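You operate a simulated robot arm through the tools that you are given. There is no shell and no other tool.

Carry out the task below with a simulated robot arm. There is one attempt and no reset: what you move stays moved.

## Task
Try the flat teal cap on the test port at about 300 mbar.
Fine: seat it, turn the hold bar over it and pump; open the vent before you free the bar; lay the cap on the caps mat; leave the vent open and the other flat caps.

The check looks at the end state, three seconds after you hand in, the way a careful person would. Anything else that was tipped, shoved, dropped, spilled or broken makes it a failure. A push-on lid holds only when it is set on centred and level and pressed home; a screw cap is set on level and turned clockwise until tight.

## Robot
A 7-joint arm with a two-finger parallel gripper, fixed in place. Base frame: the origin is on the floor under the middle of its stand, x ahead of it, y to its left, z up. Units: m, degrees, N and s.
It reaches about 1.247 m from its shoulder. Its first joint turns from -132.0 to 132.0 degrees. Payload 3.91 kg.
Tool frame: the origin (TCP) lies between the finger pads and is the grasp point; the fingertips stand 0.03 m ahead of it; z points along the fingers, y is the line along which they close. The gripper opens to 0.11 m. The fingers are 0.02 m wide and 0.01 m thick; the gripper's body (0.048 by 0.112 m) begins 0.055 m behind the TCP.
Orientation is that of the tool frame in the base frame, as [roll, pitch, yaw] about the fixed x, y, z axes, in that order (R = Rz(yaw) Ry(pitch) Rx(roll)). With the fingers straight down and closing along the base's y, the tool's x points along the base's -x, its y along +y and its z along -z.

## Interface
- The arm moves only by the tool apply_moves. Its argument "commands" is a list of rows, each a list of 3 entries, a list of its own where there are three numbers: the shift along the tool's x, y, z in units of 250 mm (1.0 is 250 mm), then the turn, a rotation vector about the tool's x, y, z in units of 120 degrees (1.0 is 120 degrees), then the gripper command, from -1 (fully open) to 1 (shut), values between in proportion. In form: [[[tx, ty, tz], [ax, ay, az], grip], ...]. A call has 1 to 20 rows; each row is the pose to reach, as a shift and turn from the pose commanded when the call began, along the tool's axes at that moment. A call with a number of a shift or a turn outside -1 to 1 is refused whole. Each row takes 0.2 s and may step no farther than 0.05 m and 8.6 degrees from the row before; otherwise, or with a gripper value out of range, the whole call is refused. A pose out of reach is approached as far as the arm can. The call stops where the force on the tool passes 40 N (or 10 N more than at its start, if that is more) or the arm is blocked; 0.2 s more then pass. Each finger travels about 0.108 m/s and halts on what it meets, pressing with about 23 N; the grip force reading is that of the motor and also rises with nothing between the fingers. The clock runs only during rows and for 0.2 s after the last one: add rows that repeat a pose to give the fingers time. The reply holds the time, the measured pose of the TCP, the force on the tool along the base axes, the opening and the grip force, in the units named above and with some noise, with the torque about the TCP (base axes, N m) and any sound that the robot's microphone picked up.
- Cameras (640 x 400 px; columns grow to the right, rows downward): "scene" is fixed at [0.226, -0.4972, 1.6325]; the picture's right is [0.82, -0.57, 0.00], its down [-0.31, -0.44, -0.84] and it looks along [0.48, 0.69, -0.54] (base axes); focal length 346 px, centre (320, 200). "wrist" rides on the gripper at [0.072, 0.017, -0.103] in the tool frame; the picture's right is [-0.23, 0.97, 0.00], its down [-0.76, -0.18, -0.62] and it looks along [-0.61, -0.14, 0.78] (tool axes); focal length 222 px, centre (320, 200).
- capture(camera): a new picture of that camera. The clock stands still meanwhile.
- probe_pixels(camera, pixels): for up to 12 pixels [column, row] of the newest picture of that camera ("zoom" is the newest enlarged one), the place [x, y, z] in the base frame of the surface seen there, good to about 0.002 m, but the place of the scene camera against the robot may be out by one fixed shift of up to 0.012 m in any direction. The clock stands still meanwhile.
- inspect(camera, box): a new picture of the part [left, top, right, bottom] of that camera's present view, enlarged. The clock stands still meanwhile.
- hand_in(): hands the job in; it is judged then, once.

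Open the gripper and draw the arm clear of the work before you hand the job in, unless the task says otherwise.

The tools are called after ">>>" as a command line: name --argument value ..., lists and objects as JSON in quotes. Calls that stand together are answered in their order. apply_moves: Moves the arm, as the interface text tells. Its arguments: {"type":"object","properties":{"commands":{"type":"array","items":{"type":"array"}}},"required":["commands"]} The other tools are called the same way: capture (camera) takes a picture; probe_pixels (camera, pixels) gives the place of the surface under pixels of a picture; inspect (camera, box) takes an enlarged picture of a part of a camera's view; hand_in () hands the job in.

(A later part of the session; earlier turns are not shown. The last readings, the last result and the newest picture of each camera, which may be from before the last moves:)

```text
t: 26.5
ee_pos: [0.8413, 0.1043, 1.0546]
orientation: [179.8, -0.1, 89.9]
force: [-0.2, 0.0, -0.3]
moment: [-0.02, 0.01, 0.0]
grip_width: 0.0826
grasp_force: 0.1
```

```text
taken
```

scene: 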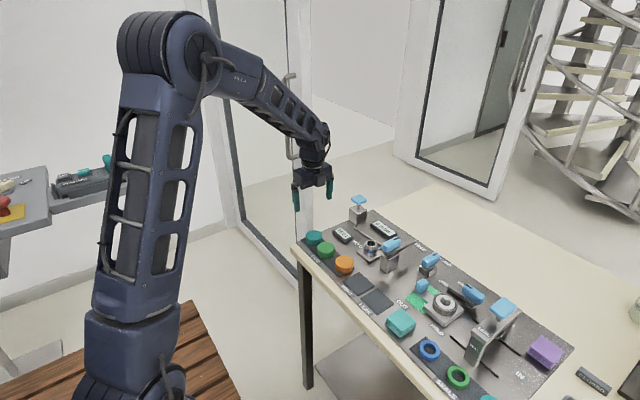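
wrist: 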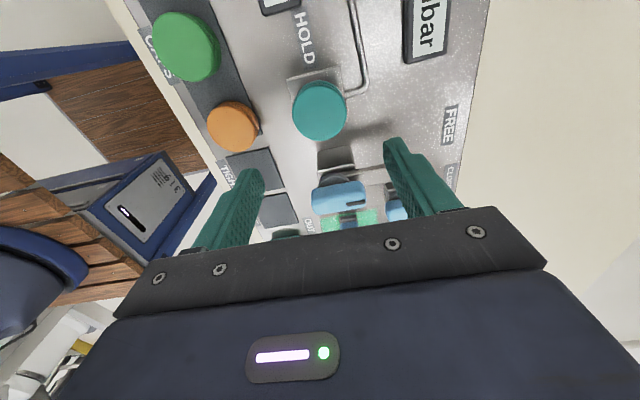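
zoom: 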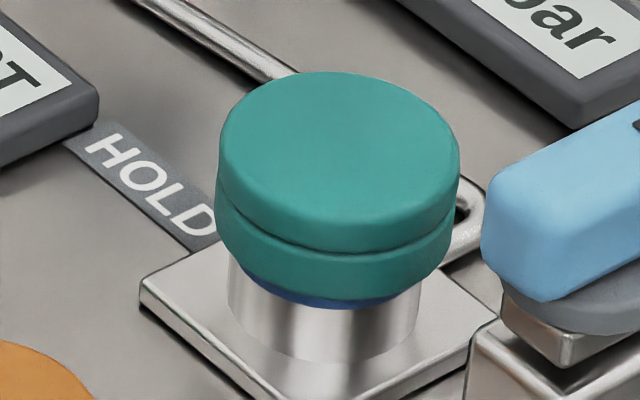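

The blue O-ring still peeks out beneath the cap's front, so it's not home yet. I'll measure the cap's centre and level against the port base plate from the wrist view.

>>> inspect --camera "wrist" --box '[272, 60, 368, 150]'

>>> probe_pixels --camera "zoom" --pixels '[[207, 240], [438, 235], [322, 352], [318, 124], [240, 150], [405, 320], [240, 325], [400, 150], [320, 240], [340, 300], [300, 180]]'

```text
4.44 times, centred on (320, 105) of wrist
```

zoom: 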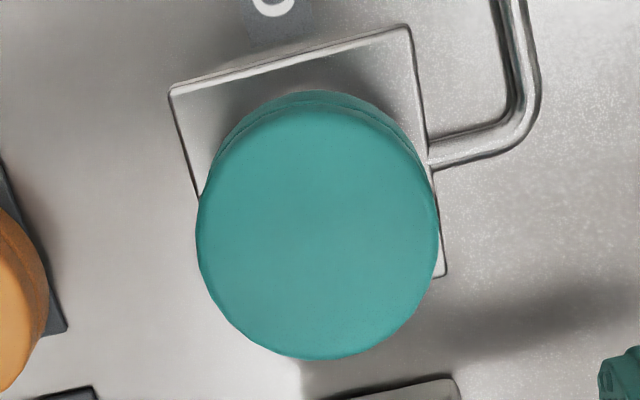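

```text
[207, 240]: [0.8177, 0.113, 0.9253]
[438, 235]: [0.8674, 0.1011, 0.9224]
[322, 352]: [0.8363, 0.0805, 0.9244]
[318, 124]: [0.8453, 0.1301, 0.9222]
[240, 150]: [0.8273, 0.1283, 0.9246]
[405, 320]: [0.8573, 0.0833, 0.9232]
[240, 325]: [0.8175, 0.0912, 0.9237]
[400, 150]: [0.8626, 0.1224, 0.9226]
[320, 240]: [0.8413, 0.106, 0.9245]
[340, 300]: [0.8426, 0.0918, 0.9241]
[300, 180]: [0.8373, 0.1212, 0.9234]
```

The cap centre reads (0.841, 0.106). I'll probe the base plate's corners in the same zoom to compare against the port centre directly.

>>> probe_pixels --camera "zoom" --pixels '[[174, 97], [405, 32], [441, 270], [185, 150], [300, 62], [425, 150], [320, 80], [415, 60], [300, 140], [360, 250]]'

```text
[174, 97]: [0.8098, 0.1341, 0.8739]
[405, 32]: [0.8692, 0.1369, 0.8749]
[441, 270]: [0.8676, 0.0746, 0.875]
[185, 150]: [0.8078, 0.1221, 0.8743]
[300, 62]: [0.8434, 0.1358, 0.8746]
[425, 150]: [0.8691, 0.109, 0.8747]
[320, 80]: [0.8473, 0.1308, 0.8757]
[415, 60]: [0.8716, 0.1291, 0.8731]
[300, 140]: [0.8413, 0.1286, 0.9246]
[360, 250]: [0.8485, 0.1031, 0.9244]
```

Plate centre is (0.8388, 0.1056); the cap is within about 2 mm of it. Before deciding on another press, I'll check the hold bar's height against the cap top (0.9245).

>>> inspect --camera "scene" --box '[370, 225, 434, 265]'

>>> probe_pixels --camera "zoom" --pixels '[[505, 135], [430, 175], [350, 205], [520, 160], [440, 200], [250, 140], [180, 150], [380, 110], [250, 250], [230, 220], [300, 350], [140, 190]]'

>>> inspect --camera "wrist" --box '[300, 130, 480, 220]'

```text
10.00 times, centred on (402, 245) of scene
```

zoom: 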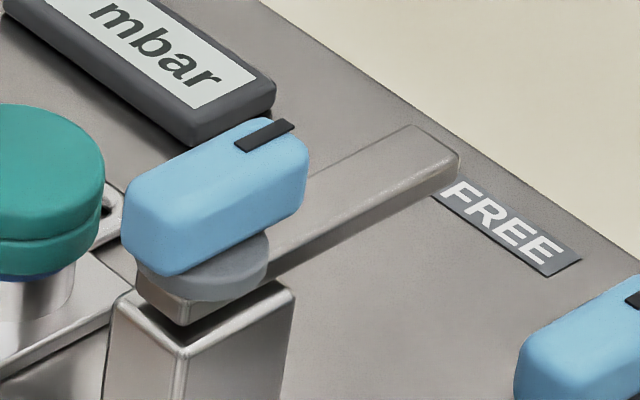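

```text
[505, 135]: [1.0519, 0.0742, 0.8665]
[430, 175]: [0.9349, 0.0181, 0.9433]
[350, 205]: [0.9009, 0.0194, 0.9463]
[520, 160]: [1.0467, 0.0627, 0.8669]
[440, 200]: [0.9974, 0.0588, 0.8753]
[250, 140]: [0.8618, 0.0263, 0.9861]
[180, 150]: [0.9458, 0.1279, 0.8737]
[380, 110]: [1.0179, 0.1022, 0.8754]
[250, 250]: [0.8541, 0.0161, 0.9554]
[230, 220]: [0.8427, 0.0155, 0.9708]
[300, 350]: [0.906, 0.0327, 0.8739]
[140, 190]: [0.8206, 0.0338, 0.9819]
```

```text
3.56 times, centred on (390, 175) of wrist
```

zoom: 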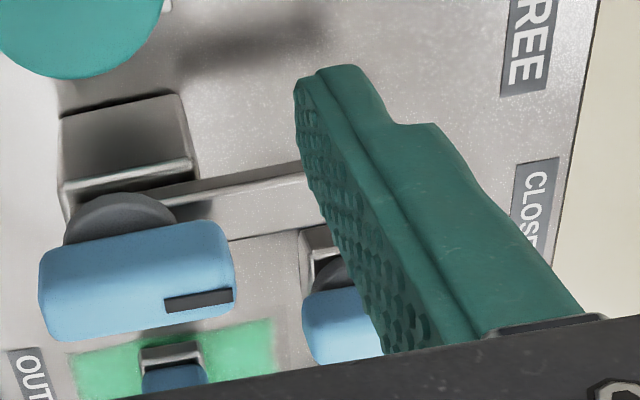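

The bar's top is near z 0.940. I'll probe the bar's side face in the wrist zoom to get its underside height.

>>> probe_pixels --camera "zoom" --pixels '[[250, 179], [250, 183], [250, 187], [250, 191], [250, 200], [250, 225], [230, 182], [280, 172], [280, 178], [280, 184], [130, 130], [130, 175]]'

>>> inspect --camera "wrist" --box '[350, 160, 398, 200]'

```text
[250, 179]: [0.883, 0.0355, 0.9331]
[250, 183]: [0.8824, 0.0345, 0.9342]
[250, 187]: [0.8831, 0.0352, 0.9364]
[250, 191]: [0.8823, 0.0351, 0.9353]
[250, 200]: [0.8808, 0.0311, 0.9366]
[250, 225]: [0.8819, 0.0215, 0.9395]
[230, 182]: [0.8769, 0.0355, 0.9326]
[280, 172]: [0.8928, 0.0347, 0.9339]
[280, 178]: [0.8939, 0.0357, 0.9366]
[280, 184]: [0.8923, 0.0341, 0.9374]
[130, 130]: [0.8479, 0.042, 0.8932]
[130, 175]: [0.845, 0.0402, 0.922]
```

```text
10.00 times, centred on (374, 180) of wrist
```

zoom: 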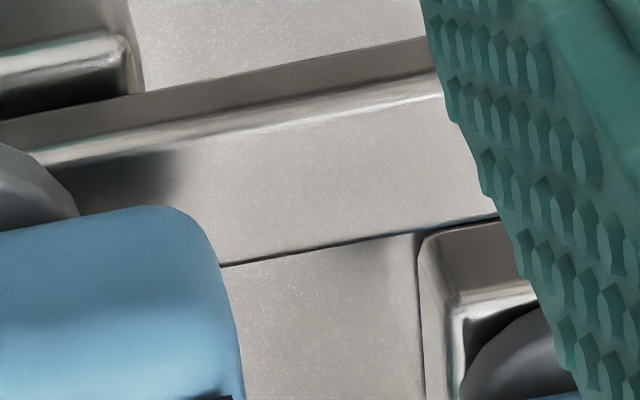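

The bar's underside is near z 0.931, so it clears the cap top by several mm. I'll zoom hard on the cap's lower edge to find where the O-ring stands.

>>> inspect --camera "scene" --box '[358, 240, 390, 260]'

>>> probe_pixels --camera "zoom" --pixels '[[240, 180], [240, 220], [240, 235], [240, 243], [240, 250], [240, 260], [240, 290], [240, 330], [160, 215], [160, 225], [320, 235], [320, 245]]'

```text
16.00 times, centred on (374, 250) of scene
```

zoom: 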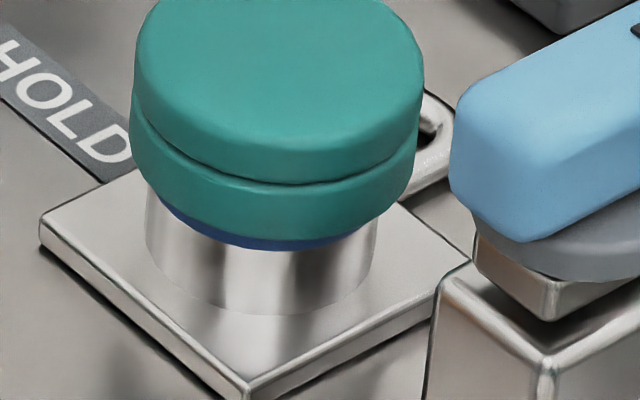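

```text
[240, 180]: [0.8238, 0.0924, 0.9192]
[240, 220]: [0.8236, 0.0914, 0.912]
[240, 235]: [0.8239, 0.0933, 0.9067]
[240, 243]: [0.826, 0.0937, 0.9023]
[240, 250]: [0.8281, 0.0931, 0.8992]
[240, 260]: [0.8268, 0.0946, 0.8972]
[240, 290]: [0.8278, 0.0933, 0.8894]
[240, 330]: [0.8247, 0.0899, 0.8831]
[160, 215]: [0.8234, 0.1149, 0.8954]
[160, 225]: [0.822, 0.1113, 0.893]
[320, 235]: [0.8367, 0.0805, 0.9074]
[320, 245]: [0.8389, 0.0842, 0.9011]
```

The cap's lower edge is right at the O-ring (z ≈ 0.897–0.900), so it hasn't slid over it. I'll re-centre: regrip the cap with the TCP over the plate centre (0.8388, 0.1056) at the same height and read the side forces.

>>> apply_moves --commands '[[[0.005, -0.01, 0], [0, 0, 0], -0.5], [[0.005, -0.01, 0.12], [0, 0, 0], -0.5], [[0.005, -0.01, 0.24], [0, 0, 0], -0.5], [[0.005, -0.01, 0.36], [0, 0, 0], -0.5], [[0.005, -0.01, 0.46], [0, 0, 0], -0.5], [[0.005, -0.01, 0.46], [0, 0, 0], -0.5]]'

>>> capture --camera "wrist"

```text
t: 27.9
ee_pos: [0.839, 0.1068, 0.9375]
orientation: [179.8, -0.1, 90.1]
force: [-0.1, -0.3, -0.3]
moment: [0.03, -0.01, 0.01]
grip_width: 0.0823
grasp_force: 0.0
```

```text
taken
```

wrist: 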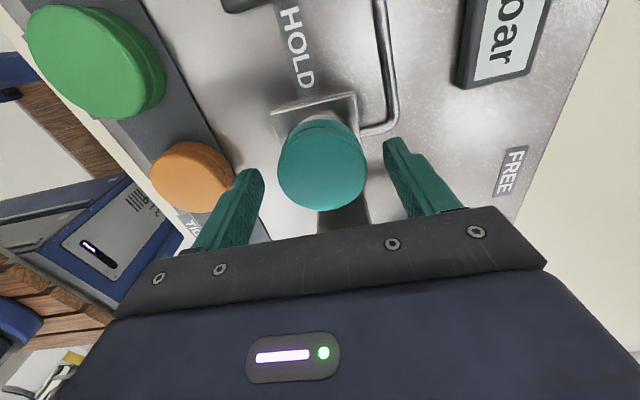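

Fingers straddle the cap symmetrically at TCP z 0.9375. Closing gently and reading the forces.

>>> apply_moves --commands '[[[0, 0, 0], [0, 0, 0], -0.3], [[0, 0, 0], [0, 0, 0], -0.15], [[0, 0, 0], [0, 0, 0], 0], [[0, 0, 0], [0, 0, 0], 0.2], [[0, 0, 0], [0, 0, 0], 0.3], [[0, 0, 0], [0, 0, 0], 0.3]]'

```text
t: 29.3
ee_pos: [0.8394, 0.1064, 0.9374]
orientation: [179.9, -0.1, 89.9]
force: [-0.1, 0.0, -0.4]
moment: [0.04, 0.0, 0.0]
grip_width: 0.0597
grasp_force: 23.0
```

No side force, so the cap is centred in the grip. I'll test how it sits: raise 1.5 mm and read the force (a seated cap would resist).

>>> apply_moves --commands '[[[0, 0, -0.003], [0, 0, 0], 0.3], [[0, 0, -0.006], [0, 0, 0], 0.3], [[0, 0, -0.006], [0, 0, 0], 0.3]]'

```text
t: 30.1
ee_pos: [0.8386, 0.1069, 0.9399]
orientation: [179.7, -0.2, 90.0]
force: [-0.7, 0.6, -0.2]
moment: [-0.03, 0.05, 0.0]
grip_width: 0.0595
grasp_force: 23.0
```

It lifts freely, so it's not latched. I'll correct the slight 0.25° tilt and lower again in small steps, reading the forces to centre it precisely.

>>> apply_moves --commands '[[[0, 0, 0], [0.002, -0.0012, 0], 0.3], [[0, 0, 0.006], [0.002, -0.0012, 0], 0.3], [[0, 0, 0.01], [0.002, -0.0012, 0], 0.3], [[0, 0, 0.014], [0.002, -0.0012, 0], 0.3], [[0, 0, 0.014], [0.002, -0.0012, 0], 0.3]]'

```text
t: 31.3
ee_pos: [0.8394, 0.1063, 0.9373]
orientation: [-179.9, 0.0, 90.0]
force: [-2.9, 1.0, 12.1]
moment: [0.12, 0.06, 0.01]
grip_width: 0.0596
grasp_force: 23.2
```

Contact again at the same height with 12 N, nearly centred (contact offset ~2 and 7 mm). I'll trim x by −0.25 mm, release, rise, and prepare a slower press from above.

>>> apply_moves --commands '[[[0.0004, -0.001, 0], [0, 0, 0], 0.3], [[0.0004, -0.001, -0.002], [0, 0, 0], 0.3], [[0.0004, -0.001, -0.002], [0, 0, 0], 0.3]]'

```text
t: 32.1
ee_pos: [0.8384, 0.1057, 0.9381]
orientation: [180.0, 0.2, 90.1]
force: [3.8, 0.9, 12.0]
moment: [0.07, -0.14, -0.05]
grip_width: 0.0596
grasp_force: 22.4
```

The x force flipped to +3.8 N, so the true centre is between; I'll trim back half, release and rise above the cap.

>>> apply_moves --commands '[[[0.0002, 0.0006, 0], [0, 0, 0], 0.3], [[0.0002, 0.0006, -0.002], [0, 0, 0], 0.2], [[0.0002, 0.0006, -0.002], [0, 0, 0], -0.1], [[0.0002, 0.0006, -0.002], [0, 0, 0], -0.3], [[0.0002, 0.0006, -0.002], [0, 0, 0], -0.5], [[0.0002, 0.0006, -0.06], [0, 0, 0], -0.5], [[0.0002, 0.0006, -0.16], [0, 0, 0], -0.5], [[0.0002, 0.0006, -0.26], [0, 0, 0], -0.5]]'

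>>> capture --camera "wrist"

>>> inspect --camera "scene" --box '[346, 230, 394, 260]'

```text
t: 33.9
ee_pos: [0.8386, 0.1076, 1.0018]
orientation: [-179.9, 0.2, 90.1]
force: [0.5, 1.3, -0.6]
moment: [0.01, 0.0, -0.02]
grip_width: 0.0825
grasp_force: 0.1
```

```text
taken
```

wrist: 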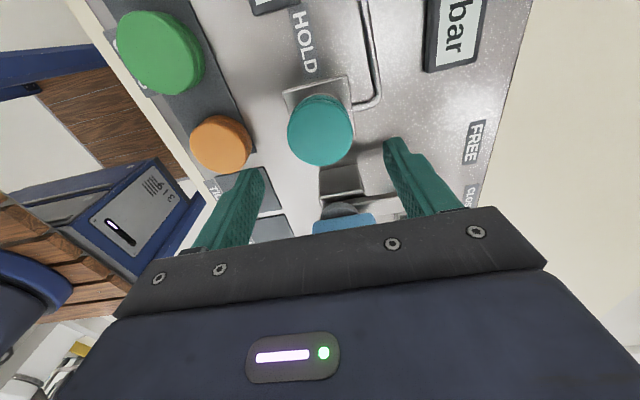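

```text
13.33 times, centred on (370, 245) of scene
```

zoom: 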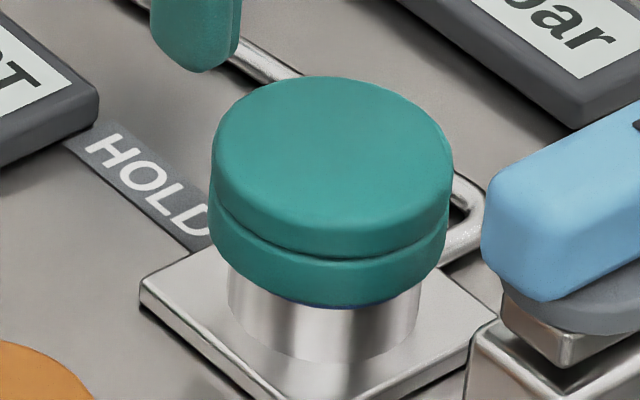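

The cap now sits slightly to the other side (zoom 212–451 vs 219–461 before), so it has play on the cone. I'll measure its centre and level from the wrist view.

>>> inspect --camera "wrist" --box '[272, 70, 368, 175]'

>>> probe_pixels --camera "wrist" --pixels '[[290, 130], [352, 130], [321, 99], [321, 162], [300, 108], [343, 155], [300, 153], [343, 108], [285, 93], [348, 78], [356, 140], [321, 130]]'

```text
3.81 times, centred on (320, 122) of wrist
```

zoom: 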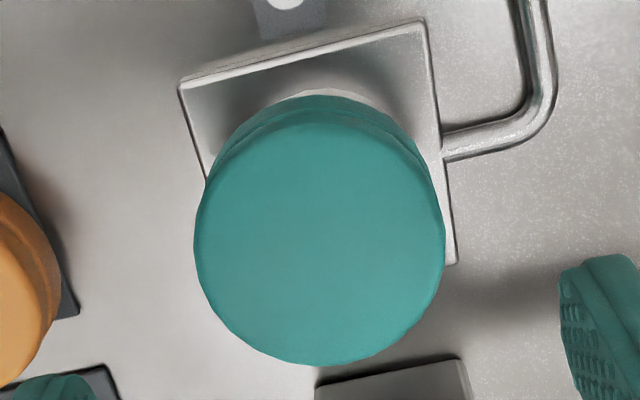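

```text
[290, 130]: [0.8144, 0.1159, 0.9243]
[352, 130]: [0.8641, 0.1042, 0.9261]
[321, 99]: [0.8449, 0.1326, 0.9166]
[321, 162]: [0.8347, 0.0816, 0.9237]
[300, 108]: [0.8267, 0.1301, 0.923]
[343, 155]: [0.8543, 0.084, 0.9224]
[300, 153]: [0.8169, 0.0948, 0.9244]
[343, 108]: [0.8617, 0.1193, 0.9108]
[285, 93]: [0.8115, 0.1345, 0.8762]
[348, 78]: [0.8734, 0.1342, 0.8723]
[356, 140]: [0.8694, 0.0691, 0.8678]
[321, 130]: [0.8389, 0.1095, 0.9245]
```

The cap centre is now about (0.839, 0.1075) versus port (0.8387, 0.1056) — roughly 2 mm too far in +y. I'll regrip it, lift 3 mm, shift −y ~1.8 mm, and re-enter while reading the wrench.

>>> apply_moves --commands '[[[0, 0, 0.1], [0, -0.0015, 0], -0.5], [[0, 0, 0.2], [0, -0.0015, 0], -0.5], [[0, 0, 0.255], [0, -0.0015, 0], -0.5], [[0, 0, 0.255], [0, -0.0015, 0], -0.3], [[0, 0, 0.255], [0, -0.0015, 0], -0.15], [[0, 0, 0.255], [0, -0.0015, 0], 0.0], [[0, 0, 0.255], [0, -0.0015, 0], 0.2], [[0, 0, 0.255], [0, -0.0015, 0], 0.3], [[0, 0, 0.255], [0, -0.0015, 0], 0.3]]'

```text
t: 35.9
ee_pos: [0.8385, 0.1059, 0.9383]
orientation: [180.0, 0.2, 89.9]
force: [0.4, -0.3, -0.5]
moment: [-0.03, 0.01, 0.01]
grip_width: 0.0593
grasp_force: 23.1
```

Gripped with no side load. Lifting 3 mm, shifting (−0.4, −1.8) mm, and lowering back to light contact.

>>> apply_moves --commands '[[[0, 0, -0.012], [0, 0, 0], 0.3], [[-0.0072, -0.0016, -0.012], [0, 0, 0], 0.3], [[-0.0072, -0.0016, -0.004], [0, 0, 0], 0.3], [[-0.0072, -0.0016, 0.0], [0, 0, 0], 0.3], [[-0.0072, -0.0016, 0.004], [0, 0, 0], 0.3], [[-0.0072, -0.0016, 0.004], [0, 0, 0], 0.3]]'

```text
t: 37.3
ee_pos: [0.8381, 0.1042, 0.9388]
orientation: [179.9, 0.2, 90.0]
force: [10.2, 9.7, 12.2]
moment: [0.33, -0.31, -0.1]
grip_width: 0.0592
grasp_force: 23.1
```

The wrench says it's now too far toward −x,−y (10.2, 9.7 N). Moving +0.6 mm in x and +0.9 mm in y.

>>> apply_moves --commands '[[[0.0018, 0.0012, 0], [0, 0, 0], 0.3], [[0.0036, 0.0024, 0], [0, 0, 0], 0.3], [[0.0036, 0.0024, 0], [0, 0, 0], 0.3]]'

```text
t: 38.1
ee_pos: [0.838, 0.1033, 0.9365]
orientation: [-179.9, 0.3, 90.1]
force: [6.1, 1.5, 13.4]
moment: [0.08, -0.24, -0.11]
grip_width: 0.0587
grasp_force: 22.5
```

x force still +6.1 N; moving a further +0.5 mm in x and +0.15 mm in y.

>>> apply_moves --commands '[[[0.0003, 0.001, 0], [0, 0, 0], 0.3], [[0.0006, 0.002, 0], [0, 0, 0], 0.3], [[0.0006, 0.002, 0], [0, 0, 0], 0.3]]'

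>>> capture --camera "wrist"

>>> inspect --camera "scene" --box '[346, 230, 394, 260]'

```text
t: 38.9
ee_pos: [0.8385, 0.105, 0.9369]
orientation: [-179.9, 0.3, 90.0]
force: [-2.6, -1.3, 12.3]
moment: [-0.07, 0.04, -0.03]
grip_width: 0.0586
grasp_force: 22.9
```

```text
taken
```

wrist: 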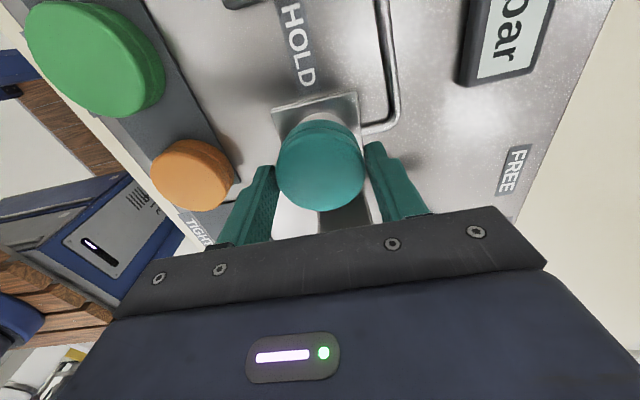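

```text
13.33 times, centred on (370, 245) of scene
```

zoom: 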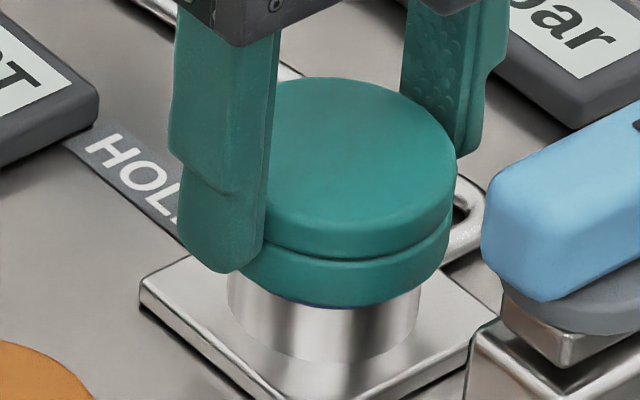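

Nearly balanced now: (−2.6, −1.3, 12.3) N with contact offset ≤3 mm, and the O-ring is barely visible. I'll trim x −0.15 mm, release straight, rise and close for a slow, sustained press.

>>> apply_moves --commands '[[[-0.0003, -0.0006, 0], [0, 0, 0], 0.3], [[-0.0003, -0.0006, -0.004], [0, 0, 0], 0.2], [[-0.0003, -0.0006, -0.004], [0, 0, 0], 0.0], [[-0.0003, -0.0006, -0.004], [0, 0, 0], -0.15], [[-0.0003, -0.0006, -0.004], [0, 0, 0], -0.4], [[-0.0003, -0.0006, -0.004], [0, 0, 0], -0.4], [[-0.0003, -0.0006, -0.06], [0, 0, 0], -0.4], [[-0.0003, -0.0006, -0.14], [0, 0, 0], -0.4], [[-0.0003, -0.0006, -0.14], [0, 0, 0], 0.3], [[-0.0003, -0.0006, -0.14], [0, 0, 0], 1], [[-0.0003, -0.0006, -0.14], [0, 0, 0], 1], [[-0.0003, -0.0006, -0.14], [0, 0, 0], 1]]'

>>> capture --camera "wrist"

>>> inspect --camera "scene" --box '[346, 230, 394, 260]'

```text
t: 41.5
ee_pos: [0.8394, 0.1054, 0.9719]
orientation: [-179.9, 0.2, 90.0]
force: [0.5, -0.5, 0.4]
moment: [0.01, -0.04, 0.0]
grip_width: 0.0
grasp_force: 23.0
```

```text
taken
```

wrist: 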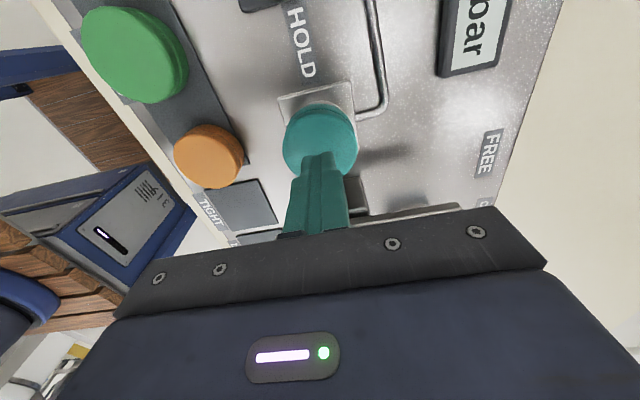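

```text
13.33 times, centred on (370, 245) of scene
```

zoom: 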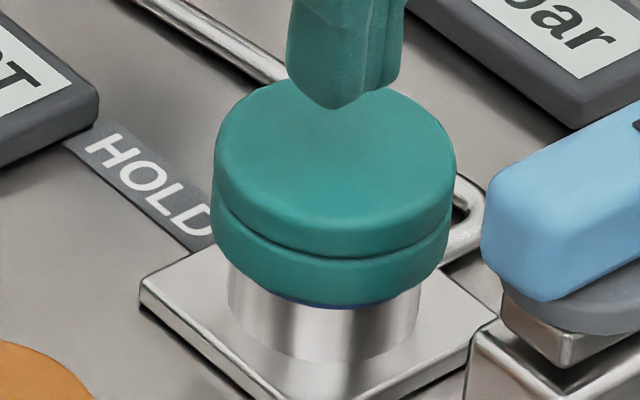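

The cap stays centred (edges 214–455 about the port axis). Now a slow press: approach quickly to just above, then 0.5 mm rows.

>>> apply_moves --commands '[[[0, 0, 0.03], [0, 0, 0], 1], [[0, 0, 0.056], [0, 0, 0], 1], [[0, 0, 0.06], [0, 0, 0], 1], [[0, 0, 0.063], [0, 0, 0], 1], [[0, 0, 0.066], [0, 0, 0], 1], [[0, 0, 0.069], [0, 0, 0], 1], [[0, 0, 0.072], [0, 0, 0], 1], [[0, 0, 0.075], [0, 0, 0], 1], [[0, 0, 0.077], [0, 0, 0], 1], [[0, 0, 0.077], [0, 0, 0], 1]]'

>>> inspect --camera "scene" --box '[346, 230, 394, 260]'

```text
t: 43.7
ee_pos: [0.8395, 0.1057, 0.9549]
orientation: [179.9, 0.2, 90.0]
force: [0.6, -1.7, 29.0]
moment: [-0.03, -0.04, -0.02]
grip_width: 0.0
grasp_force: 22.9
```

```text
13.33 times, centred on (370, 245) of scene
```

zoom: 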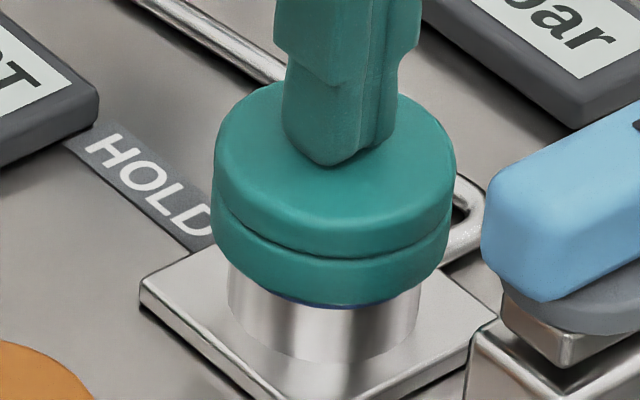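

Steady at 29 N with the cap level. Increasing by small steps; starting from this load the stop limit stays at 40 N.

>>> apply_moves --commands '[[[0, 0, 0.001], [0, 0, 0], 1], [[0, 0, 0.002], [0, 0, 0], 1], [[0, 0, 0.003], [0, 0, 0], 1], [[0, 0, 0.003], [0, 0, 0], 1]]'

```text
t: 44.5
ee_pos: [0.841, 0.1057, 0.9548]
orientation: [179.8, 0.2, 90.1]
force: [1.2, 0.0, 8.4]
moment: [0.09, 0.02, -0.01]
grip_width: 0.0
grasp_force: 23.0
stopped in row 3: the force on the tool passed its limit at 41 N (the readings are from after the stop); the commanded pose is now the measured one
```

At 41 N it stays at the same height with no tilt (moment ≈ 0), so the cap appears bottomed out. I'll rise clear and check its position once more before turning the bar.

>>> apply_moves --commands '[[[0, 0, -0.04], [0, 0, 0], 1], [[0, 0, -0.16], [0, 0, 0], 1], [[0, 0, -0.32], [0, 0, 0], 0.3], [[0, 0, -0.5], [0, 0, 0], -0.3], [[0, 0, -0.6], [0, 0, 0], -0.3]]'

>>> capture --camera "wrist"

>>> inspect --camera "scene" --box '[346, 230, 394, 260]'

>>> probe_pixels --camera "zoom" --pixels '[[335, 90], [225, 170], [445, 165], [335, 160], [330, 225], [330, 290], [330, 303], [260, 120], [410, 120], [260, 210], [410, 210]]'

```text
t: 45.7
ee_pos: [0.8386, 0.1055, 1.1025]
orientation: [179.9, 0.1, 90.1]
force: [1.1, 0.3, -0.4]
moment: [0.0, 0.04, 0.01]
grip_width: 0.0716
grasp_force: 0.1
```

```text
taken
```

wrist: 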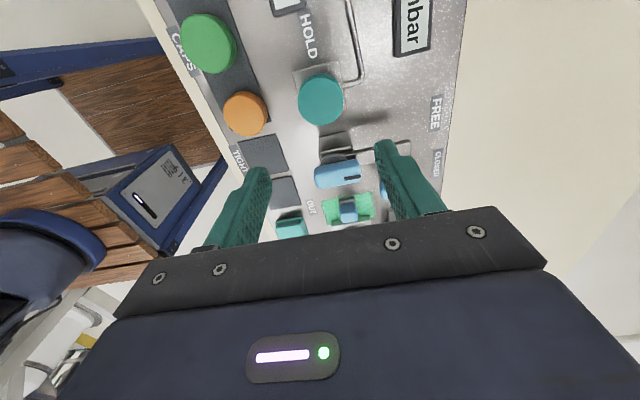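

```text
13.33 times, centred on (370, 245) of scene
```

zoom: 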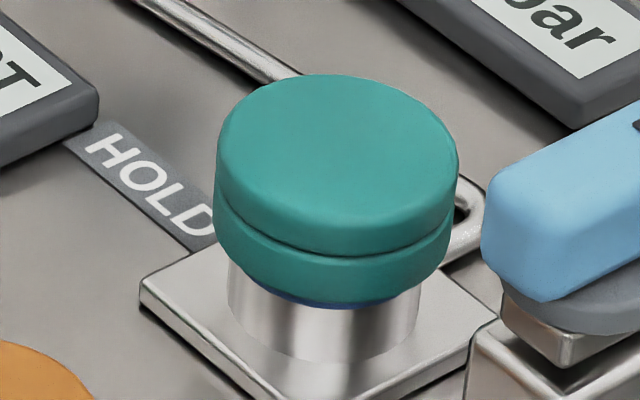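

```text
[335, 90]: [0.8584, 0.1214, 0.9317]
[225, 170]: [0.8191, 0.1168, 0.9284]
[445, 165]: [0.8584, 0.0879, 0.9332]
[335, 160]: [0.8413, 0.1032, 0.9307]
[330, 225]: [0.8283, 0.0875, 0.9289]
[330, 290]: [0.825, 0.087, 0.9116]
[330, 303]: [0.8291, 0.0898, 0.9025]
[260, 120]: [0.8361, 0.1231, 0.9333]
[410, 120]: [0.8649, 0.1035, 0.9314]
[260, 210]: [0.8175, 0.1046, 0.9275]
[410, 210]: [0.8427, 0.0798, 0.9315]
```

The cap sits centred (edges 217–459) and level. Next the hold bar: I'll measure its blue knob from the wrist view around (340,172).

>>> inspect --camera "wrist" --box '[300, 135, 380, 200]'

>>> probe_pixels --camera "zoom" --pixels '[[110, 240], [400, 230], [250, 200], [260, 280], [120, 210], [130, 290], [390, 200], [400, 270], [260, 240], [260, 170], [340, 240], [520, 130]]'

```text
6.15 times, centred on (340, 168) of wrist
```

zoom: 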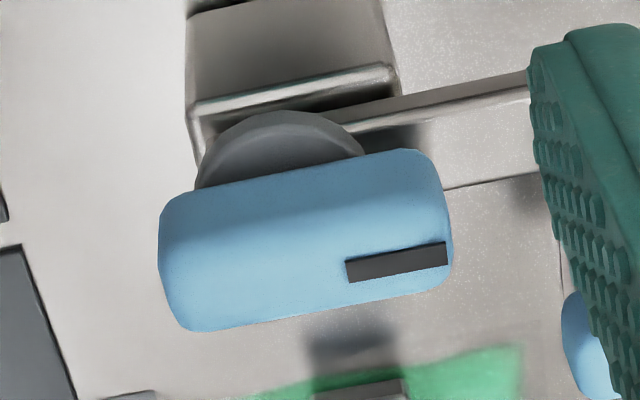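

```text
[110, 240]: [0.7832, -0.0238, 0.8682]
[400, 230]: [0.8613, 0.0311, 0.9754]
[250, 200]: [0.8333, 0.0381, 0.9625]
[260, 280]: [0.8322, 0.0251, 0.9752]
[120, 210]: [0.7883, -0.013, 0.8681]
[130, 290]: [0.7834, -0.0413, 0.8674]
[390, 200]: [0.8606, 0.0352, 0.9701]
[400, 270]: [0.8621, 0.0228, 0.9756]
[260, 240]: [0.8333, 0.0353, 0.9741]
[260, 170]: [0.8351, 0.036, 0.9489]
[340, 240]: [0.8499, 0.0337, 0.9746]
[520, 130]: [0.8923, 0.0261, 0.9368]
```

The knob's top is at z ≈ 0.976; probing more points on its edges for centre and width.

>>> probe_pixels --camera "zoom" --pixels '[[172, 260], [445, 230], [300, 305], [230, 318], [420, 285], [180, 310], [300, 215], [300, 225], [300, 190], [445, 262], [350, 270], [220, 150]]'

```text
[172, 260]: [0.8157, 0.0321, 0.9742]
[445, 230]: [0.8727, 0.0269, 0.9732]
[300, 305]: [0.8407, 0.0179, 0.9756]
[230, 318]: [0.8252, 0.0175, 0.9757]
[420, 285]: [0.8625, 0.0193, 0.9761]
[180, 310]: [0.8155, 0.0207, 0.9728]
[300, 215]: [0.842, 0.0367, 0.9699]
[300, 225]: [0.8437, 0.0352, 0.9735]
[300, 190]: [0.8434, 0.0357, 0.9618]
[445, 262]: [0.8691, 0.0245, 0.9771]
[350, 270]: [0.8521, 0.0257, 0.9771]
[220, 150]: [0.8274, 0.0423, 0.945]
```

Knob centre y ≈ 0.026, width ~23 mm. To find the turning axis I'll probe the bar post's corners in the scene view and compare with the base plate of the port.

>>> inspect --camera "scene" --box '[370, 230, 418, 270]'

>>> probe_pixels --camera "zoom" --pixels '[[170, 310], [250, 340], [310, 320], [200, 250], [290, 250]]'

```text
10.00 times, centred on (394, 250) of scene
```

zoom: 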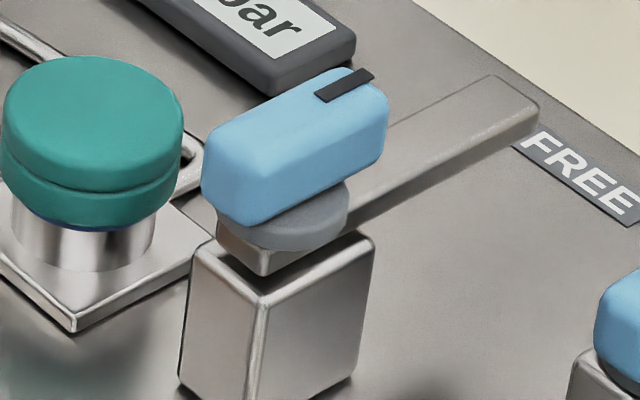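

```text
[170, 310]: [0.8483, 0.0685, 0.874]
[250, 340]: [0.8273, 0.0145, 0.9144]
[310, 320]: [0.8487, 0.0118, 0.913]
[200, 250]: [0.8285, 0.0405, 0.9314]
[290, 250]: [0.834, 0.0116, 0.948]
```

Probing the post's faces and its right-hand edge for its x-range.

>>> probe_pixels --camera "zoom" --pixels '[[192, 300], [220, 310], [245, 320], [258, 330], [275, 325], [340, 300], [362, 280], [368, 255], [225, 240], [258, 262], [345, 205], [235, 230]]'

```text
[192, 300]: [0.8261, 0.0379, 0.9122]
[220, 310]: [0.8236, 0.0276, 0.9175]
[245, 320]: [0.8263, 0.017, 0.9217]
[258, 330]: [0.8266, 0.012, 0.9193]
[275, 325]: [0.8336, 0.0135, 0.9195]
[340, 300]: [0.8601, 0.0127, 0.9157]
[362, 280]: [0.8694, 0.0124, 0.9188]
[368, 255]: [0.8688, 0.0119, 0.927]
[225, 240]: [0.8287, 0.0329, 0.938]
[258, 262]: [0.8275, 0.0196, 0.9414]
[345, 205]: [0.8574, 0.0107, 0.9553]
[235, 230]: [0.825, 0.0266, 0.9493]
```

The post spans x 0.8165–0.8605 (corrected), so the turning axis is about (0.8385, 0.0255). I'll turn the gripper back to close along y and hover above the knob at z 1.05.

>>> apply_moves --commands '[[[-0.027, 0, 0.0], [0, 0, -0.0625], -0.3], [[-0.053, 0, 0.0], [0, 0, -0.125], -0.3], [[-0.08, 0, 0.0], [0, 0, -0.1875], -0.3], [[-0.107, 0, 0.02], [0, 0, -0.25], -0.3], [[-0.133, 0, 0.04], [0, 0, -0.3125], -0.3], [[-0.16, 0, 0.07], [0, 0, -0.375], -0.3], [[-0.187, 0, 0.1], [0, 0, -0.4375], -0.3], [[-0.213, 0, 0.13], [0, 0, -0.5], -0.3], [[-0.24, 0, 0.16], [0, 0, -0.5625], -0.3], [[-0.267, 0, 0.18], [0, 0, -0.625], -0.3], [[-0.293, 0, 0.2], [0, 0, -0.6875], -0.3], [[-0.32, 0, 0.21], [0, 0, -0.75], -0.3]]'

>>> capture --camera "wrist"

>>> inspect --camera "scene" --box '[310, 180, 470, 280]'

```text
t: 48.3
ee_pos: [0.8402, 0.0264, 1.0509]
orientation: [-179.8, 0.1, 180.0]
force: [-0.5, 0.0, 0.1]
moment: [0.04, 0.01, 0.01]
grip_width: 0.0713
grasp_force: 0.2
```

```text
taken
```

wrist: 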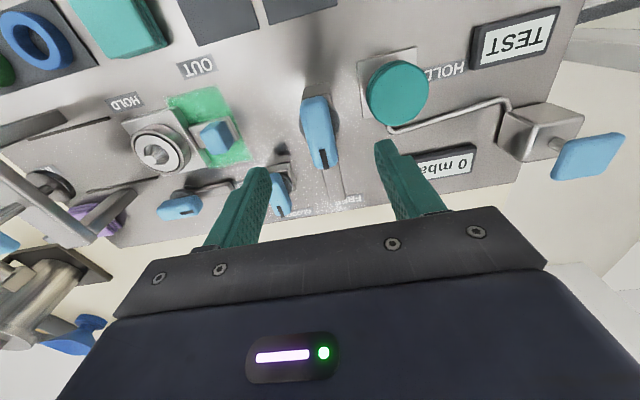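

```text
4.00 times, centred on (390, 230) of scene
```

zoom: 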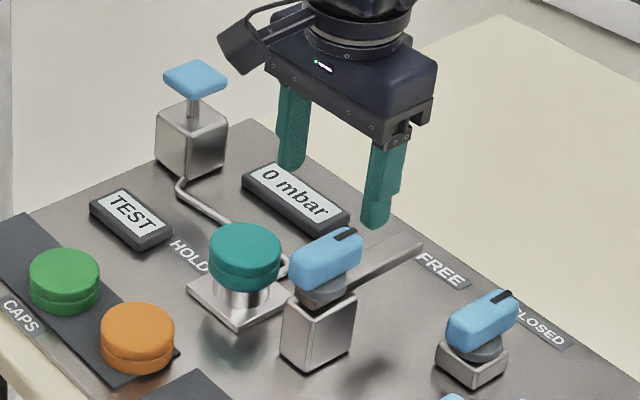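

The knob is at (320,135), between the fingers in the wrist picture. Probing its edges from this angle.

>>> inspect --camera "wrist" --box '[280, 85, 370, 175]'

>>> probe_pixels --camera "wrist" --pixels '[[303, 130], [318, 130], [332, 130], [336, 140], [306, 145], [312, 103], [325, 164], [318, 110], [322, 150], [400, 90], [343, 190], [305, 115]]'

```text
4.44 times, centred on (325, 130) of wrist
```

zoom: 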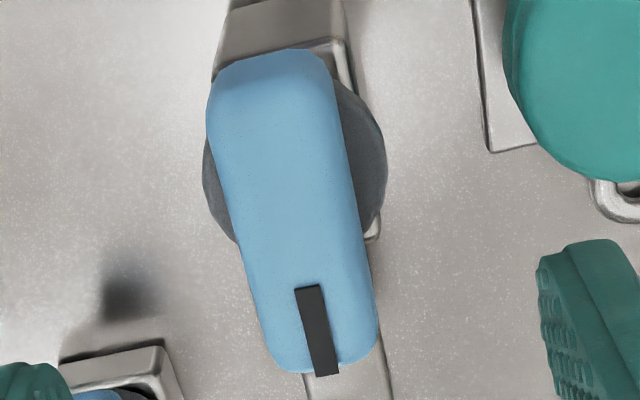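

```text
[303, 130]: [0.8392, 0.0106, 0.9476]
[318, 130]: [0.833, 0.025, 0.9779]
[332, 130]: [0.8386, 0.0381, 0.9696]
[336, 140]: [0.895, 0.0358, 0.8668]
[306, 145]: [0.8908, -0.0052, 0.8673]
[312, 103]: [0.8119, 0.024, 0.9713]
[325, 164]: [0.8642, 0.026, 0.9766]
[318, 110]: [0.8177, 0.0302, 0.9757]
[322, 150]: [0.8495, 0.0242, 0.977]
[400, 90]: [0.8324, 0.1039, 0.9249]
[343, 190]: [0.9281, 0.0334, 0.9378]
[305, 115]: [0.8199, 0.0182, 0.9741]
```

The knob axis is (0.839, 0.0256), collar top z 0.948. Descending to TCP z 0.984 (tips 6 mm above the collar) and closing on the knob.

>>> apply_moves --commands '[[[0.004, -0.0024, 0.07], [0, 0, 0], -0.3], [[0.004, -0.0024, 0.14], [0, 0, 0], -0.3], [[0.004, -0.0024, 0.21], [0, 0, 0], -0.3], [[0.004, -0.0024, 0.267], [0, 0, 0], -0.3], [[0.004, -0.0024, 0.267], [0, 0, 0], 0.1], [[0.004, -0.0024, 0.267], [0, 0, 0], 0.4], [[0.004, -0.0024, 0.267], [0, 0, 0], 0.75], [[0.004, -0.0024, 0.267], [0, 0, 0], 0.75], [[0.004, -0.0024, 0.267], [0, 0, 0], 0.75]]'

>>> capture --camera "wrist"

>>> inspect --camera "scene" --box '[340, 200, 440, 270]'

```text
t: 50.3
ee_pos: [0.8386, 0.0249, 0.9838]
orientation: [-179.9, 0.1, -180.0]
force: [0.0, -4.7, -2.6]
moment: [0.43, -0.45, 0.04]
grip_width: 0.0238
grasp_force: 45.6
```

```text
taken
```

wrist: 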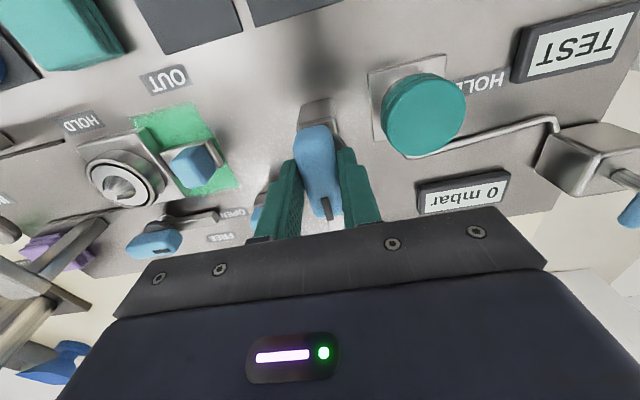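

```text
5.71 times, centred on (390, 235) of scene
```

zoom: 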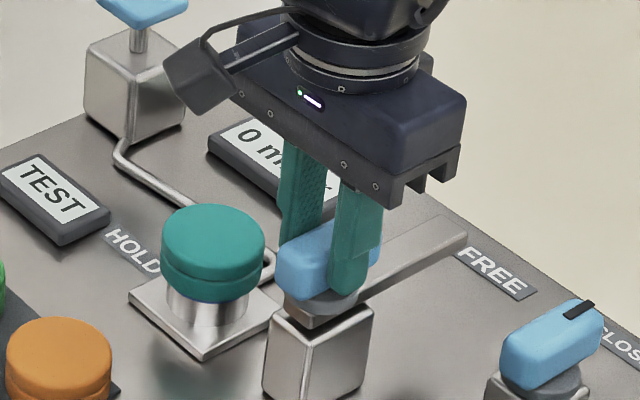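

The knob is gripped at 0.0238. I'll turn it 45° counter-clockwise (from FREE toward HOLD, i.e. +x to +y) first and check.

>>> apply_moves --commands '[[[0, 0, 0], [0, 0, -0.05], 0.75], [[0, 0, 0], [0, 0, -0.1], 0.75], [[0, 0, 0], [0, 0, -0.15], 0.75], [[0, 0, 0], [0, 0, -0.2], 0.75], [[0, 0, 0], [0, 0, -0.25], 0.75], [[0, 0, 0], [0, 0, -0.3], 0.75], [[0, 0, 0], [0, 0, -0.35], 0.75], [[0, 0, 0], [0, 0, -0.375], 0.75]]'

>>> inspect --camera "scene" --box '[340, 200, 440, 270]'

```text
t: 52.1
ee_pos: [0.8393, 0.0246, 0.9845]
orientation: [-179.8, -0.1, -135.0]
force: [6.0, -16.7, -5.5]
moment: [0.16, -0.01, -0.03]
grip_width: 0.024
grasp_force: 44.7
```

```text
5.71 times, centred on (390, 235) of scene
```

zoom: 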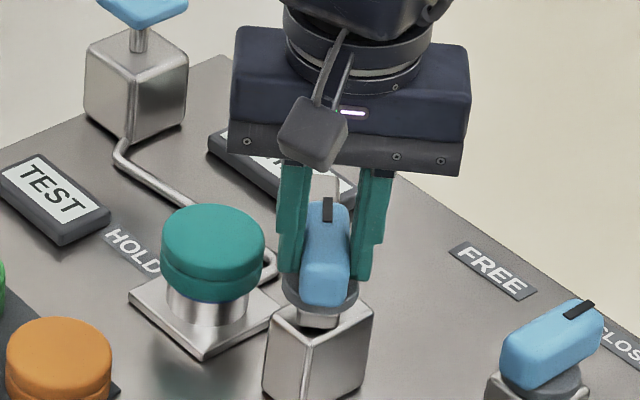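

The bar and knob are at 45°, but there's a side pull of (6, −17) N. I'll relieve it with a ~1.2 mm shift toward −y and continue the turn to 90°.

>>> apply_moves --commands '[[[0.0012, -0.0022, 0], [0, 0, 0], 0.75], [[0.0023, -0.0045, 0], [0, 0, -0.025], 0.75], [[0.0023, -0.0045, 0], [0, 0, -0.075], 0.75], [[0.0023, -0.0045, 0], [0, 0, -0.125], 0.75], [[0.0023, -0.0045, 0], [0, 0, -0.175], 0.75], [[0.0023, -0.0045, 0], [0, 0, -0.225], 0.75]]'

>>> inspect --camera "scene" --box '[340, 200, 440, 270]'

```text
t: 53.5
ee_pos: [0.8385, 0.0234, 0.9846]
orientation: [-179.8, -0.1, -107.9]
force: [8.4, -8.1, -7.9]
moment: [1.03, -0.05, -0.01]
grip_width: 0.0238
grasp_force: 45.5
```

```text
5.71 times, centred on (390, 235) of scene
```

zoom: 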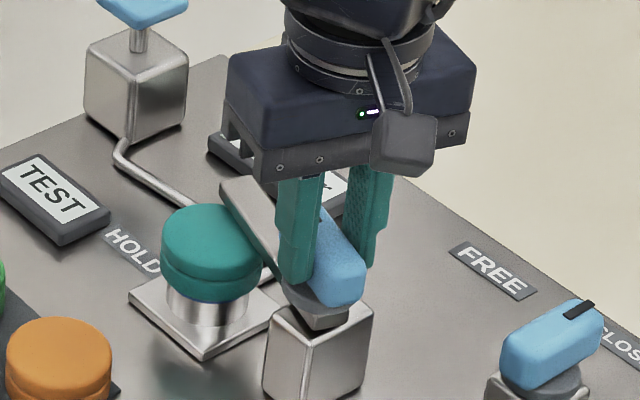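

The bar is at 72°, swinging over the cap. Trimming sideways slightly and continuing to 90° in small rows.

>>> apply_moves --commands '[[[0.0017, -0.0027, 0], [0, 0, -0.03], 0.75], [[0.0017, -0.0027, 0], [0, 0, -0.06], 0.75], [[0.0017, -0.0027, 0], [0, 0, -0.09], 0.75], [[0.0017, -0.0027, 0], [0, 0, -0.12], 0.75], [[0.0017, -0.0027, 0], [0, 0, -0.15], 0.75]]'

>>> inspect --camera "scene" --box '[340, 200, 440, 270]'

>>> capture --camera "wrist"

```text
t: 54.7
ee_pos: [0.8401, 0.0242, 0.9833]
orientation: [-179.9, -0.2, -89.9]
force: [9.3, 4.0, -7.2]
moment: [0.15, 0.02, -0.08]
grip_width: 0.0237
grasp_force: 44.8
```

```text
5.71 times, centred on (390, 235) of scene
```

zoom: 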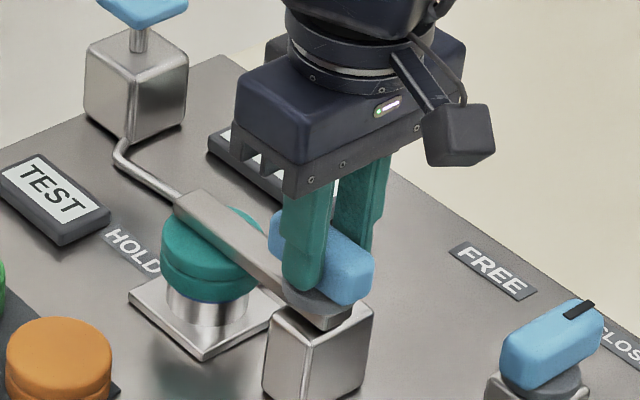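

```text
taken
```

wrist: 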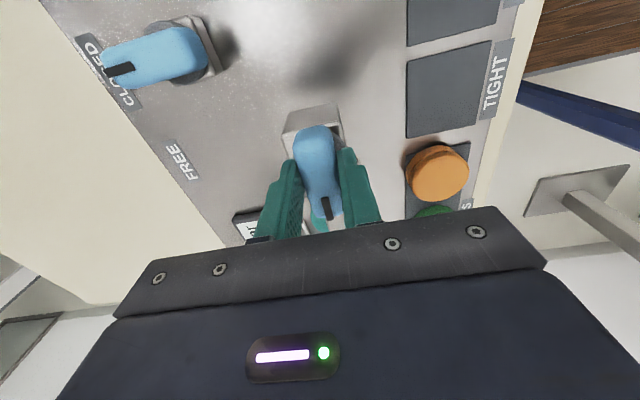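

The bar now lies over the cap at HOLD. I'll open the fingers and rise straight up off the knob.

>>> apply_moves --commands '[[[0, 0, 0], [0, 0, 0], 0.4], [[0, 0, 0], [0, 0, 0], 0.1], [[0, 0, 0], [0, 0, 0], 0.0], [[0, 0, -0.06], [0, 0, 0], 0.0], [[0, 0, -0.16], [0, 0, 0], 0.0], [[0, 0, -0.3], [0, 0, 0], 0.0], [[0, 0, -0.45], [0, 0, 0], 0.0]]'

>>> capture --camera "wrist"

>>> inspect --camera "scene" --box '[310, 180, 470, 280]'

```text
t: 56.3
ee_pos: [0.8388, 0.0241, 1.0958]
orientation: [-180.0, -0.2, -90.0]
force: [0.4, 0.2, -0.7]
moment: [0.01, 0.04, 0.01]
grip_width: 0.0548
grasp_force: 0.0
```

```text
taken
```

wrist: 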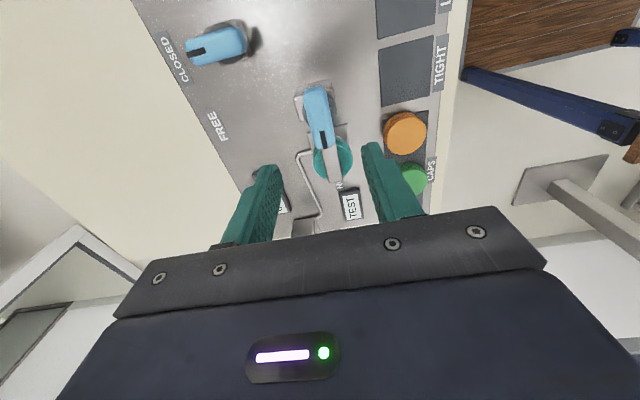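

```text
4.00 times, centred on (390, 230) of scene
```

zoom: 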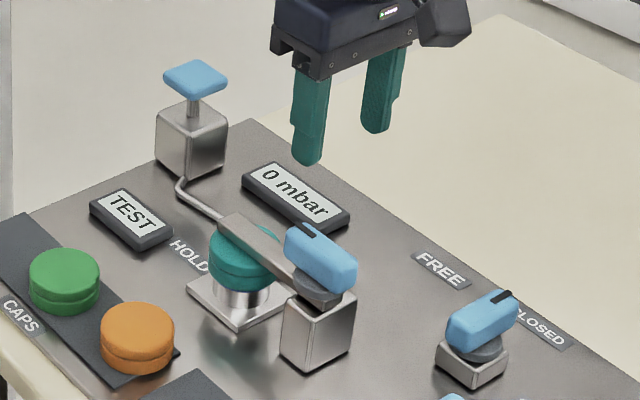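

The bar covers the cap, the display still reads 0 mbar, and the vent mark points to CLOSED. I'll move above the pump pad near (0.92, 0.263), turning the wrist back, with closed fingers.

>>> apply_moves --commands '[[[-0.08, -0.0276, 0], [0, 0, 0.0625], 0.3], [[-0.16, -0.055, 0], [0, 0, 0.125], 1], [[-0.24, -0.083, 0], [0, 0, 0.1875], 1], [[-0.32, -0.11, 0], [0, 0, 0.25], 1], [[-0.4, -0.138, 0], [0, 0, 0.3125], 1], [[-0.48, -0.165, 0], [0, 0, 0.375], 1], [[-0.56, -0.193, 0], [0, 0, 0.4375], 1], [[-0.64, -0.22, 0], [0, 0, 0.5], 1], [[-0.72, -0.248, 0], [0, 0, 0.5625], 1], [[-0.8, -0.276, 0.02], [0, 0, 0.625], 1], [[-0.88, -0.303, 0.04], [0, 0, 0.6875], 1], [[-0.9556, -0.3308, 0.063], [0, 0, 0.75], 1]]'

>>> capture --camera "wrist"

>>> inspect --camera "scene" --box '[310, 160, 470, 260]'

```text
t: 58.9
ee_pos: [0.9217, 0.2629, 1.0813]
orientation: [-179.8, 0.1, 179.8]
force: [0.3, -0.7, 0.5]
moment: [0.0, -0.02, 0.0]
grip_width: 0.0
grasp_force: 22.8
```

```text
taken
```

wrist: 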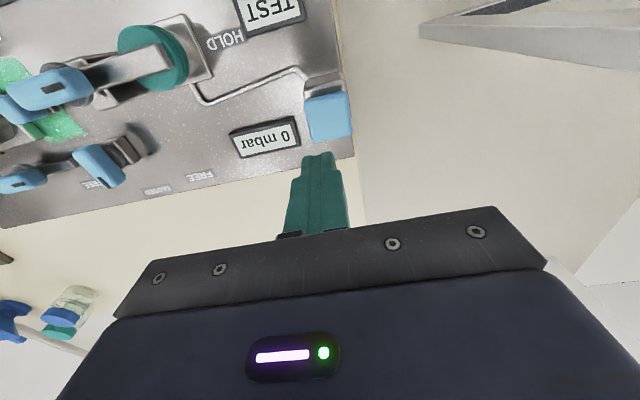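

```text
4.00 times, centred on (390, 210) of scene
```

zoom: 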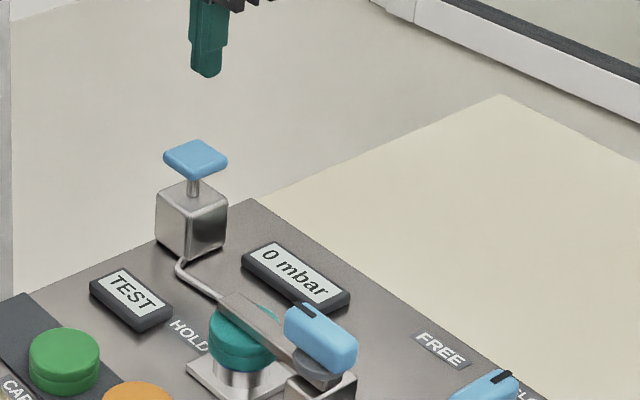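

The pump pad is at (328,118) in the wrist picture and the display at (265,137). Probing the pad's edges.

>>> probe_pixels --camera "wrist" --pixels '[[328, 118], [310, 120], [346, 115], [326, 102], [331, 135], [312, 105], [344, 132], [313, 135], [324, 87], [265, 137]]'

>>> inspect --camera "wrist" --box '[220, 70, 370, 165]'

```text
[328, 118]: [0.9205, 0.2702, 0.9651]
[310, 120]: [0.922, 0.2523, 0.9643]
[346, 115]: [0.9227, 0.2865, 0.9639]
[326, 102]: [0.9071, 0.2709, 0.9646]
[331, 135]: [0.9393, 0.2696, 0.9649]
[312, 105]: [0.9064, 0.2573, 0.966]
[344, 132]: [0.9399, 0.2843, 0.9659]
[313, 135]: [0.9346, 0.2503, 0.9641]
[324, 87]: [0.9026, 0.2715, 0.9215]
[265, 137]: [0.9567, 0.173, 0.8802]
```

```text
4.21 times, centred on (295, 118) of wrist
```

zoom: 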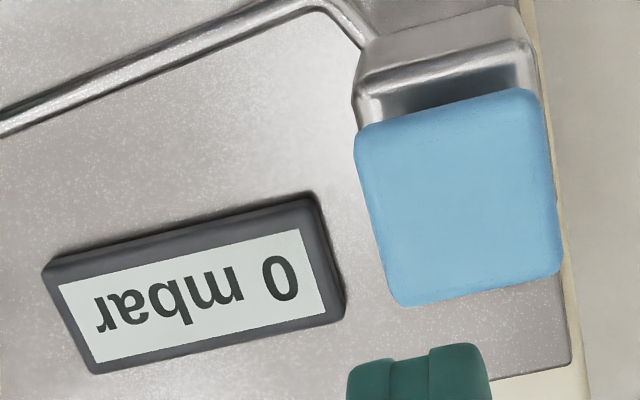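

Pad centre is (0.923, 0.2685) at z 0.965. I'll lower to just above it (TCP z 1.000).

>>> apply_moves --commands '[[[-0.0052, 0.0224, 0.08], [0, 0, 0], 1], [[-0.0052, 0.0224, 0.16], [0, 0, 0], 1], [[-0.0052, 0.0224, 0.24], [0, 0, 0], 1], [[-0.0052, 0.0224, 0.325], [0, 0, 0], 1], [[-0.0052, 0.0224, 0.325], [0, 0, 0], 1]]'

>>> capture --camera "wrist"

>>> inspect --camera "scene" --box '[310, 160, 470, 260]'

```text
t: 60.1
ee_pos: [0.923, 0.2687, 0.9996]
orientation: [-179.8, 0.1, 179.9]
force: [0.9, 0.5, 0.3]
moment: [-0.01, -0.02, -0.01]
grip_width: 0.0001
grasp_force: 23.1
```

```text
taken
```

wrist: 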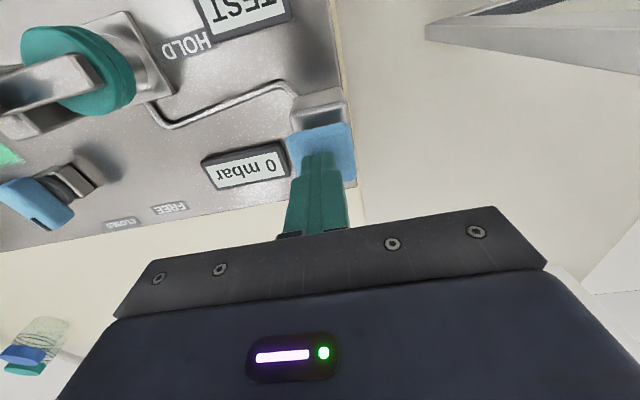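

```text
4.00 times, centred on (390, 210) of scene
```

zoom: 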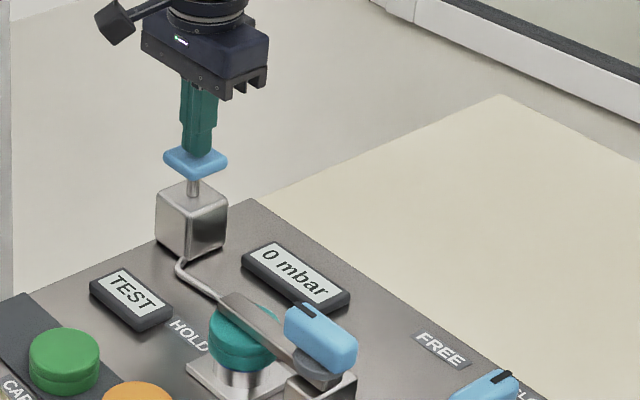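

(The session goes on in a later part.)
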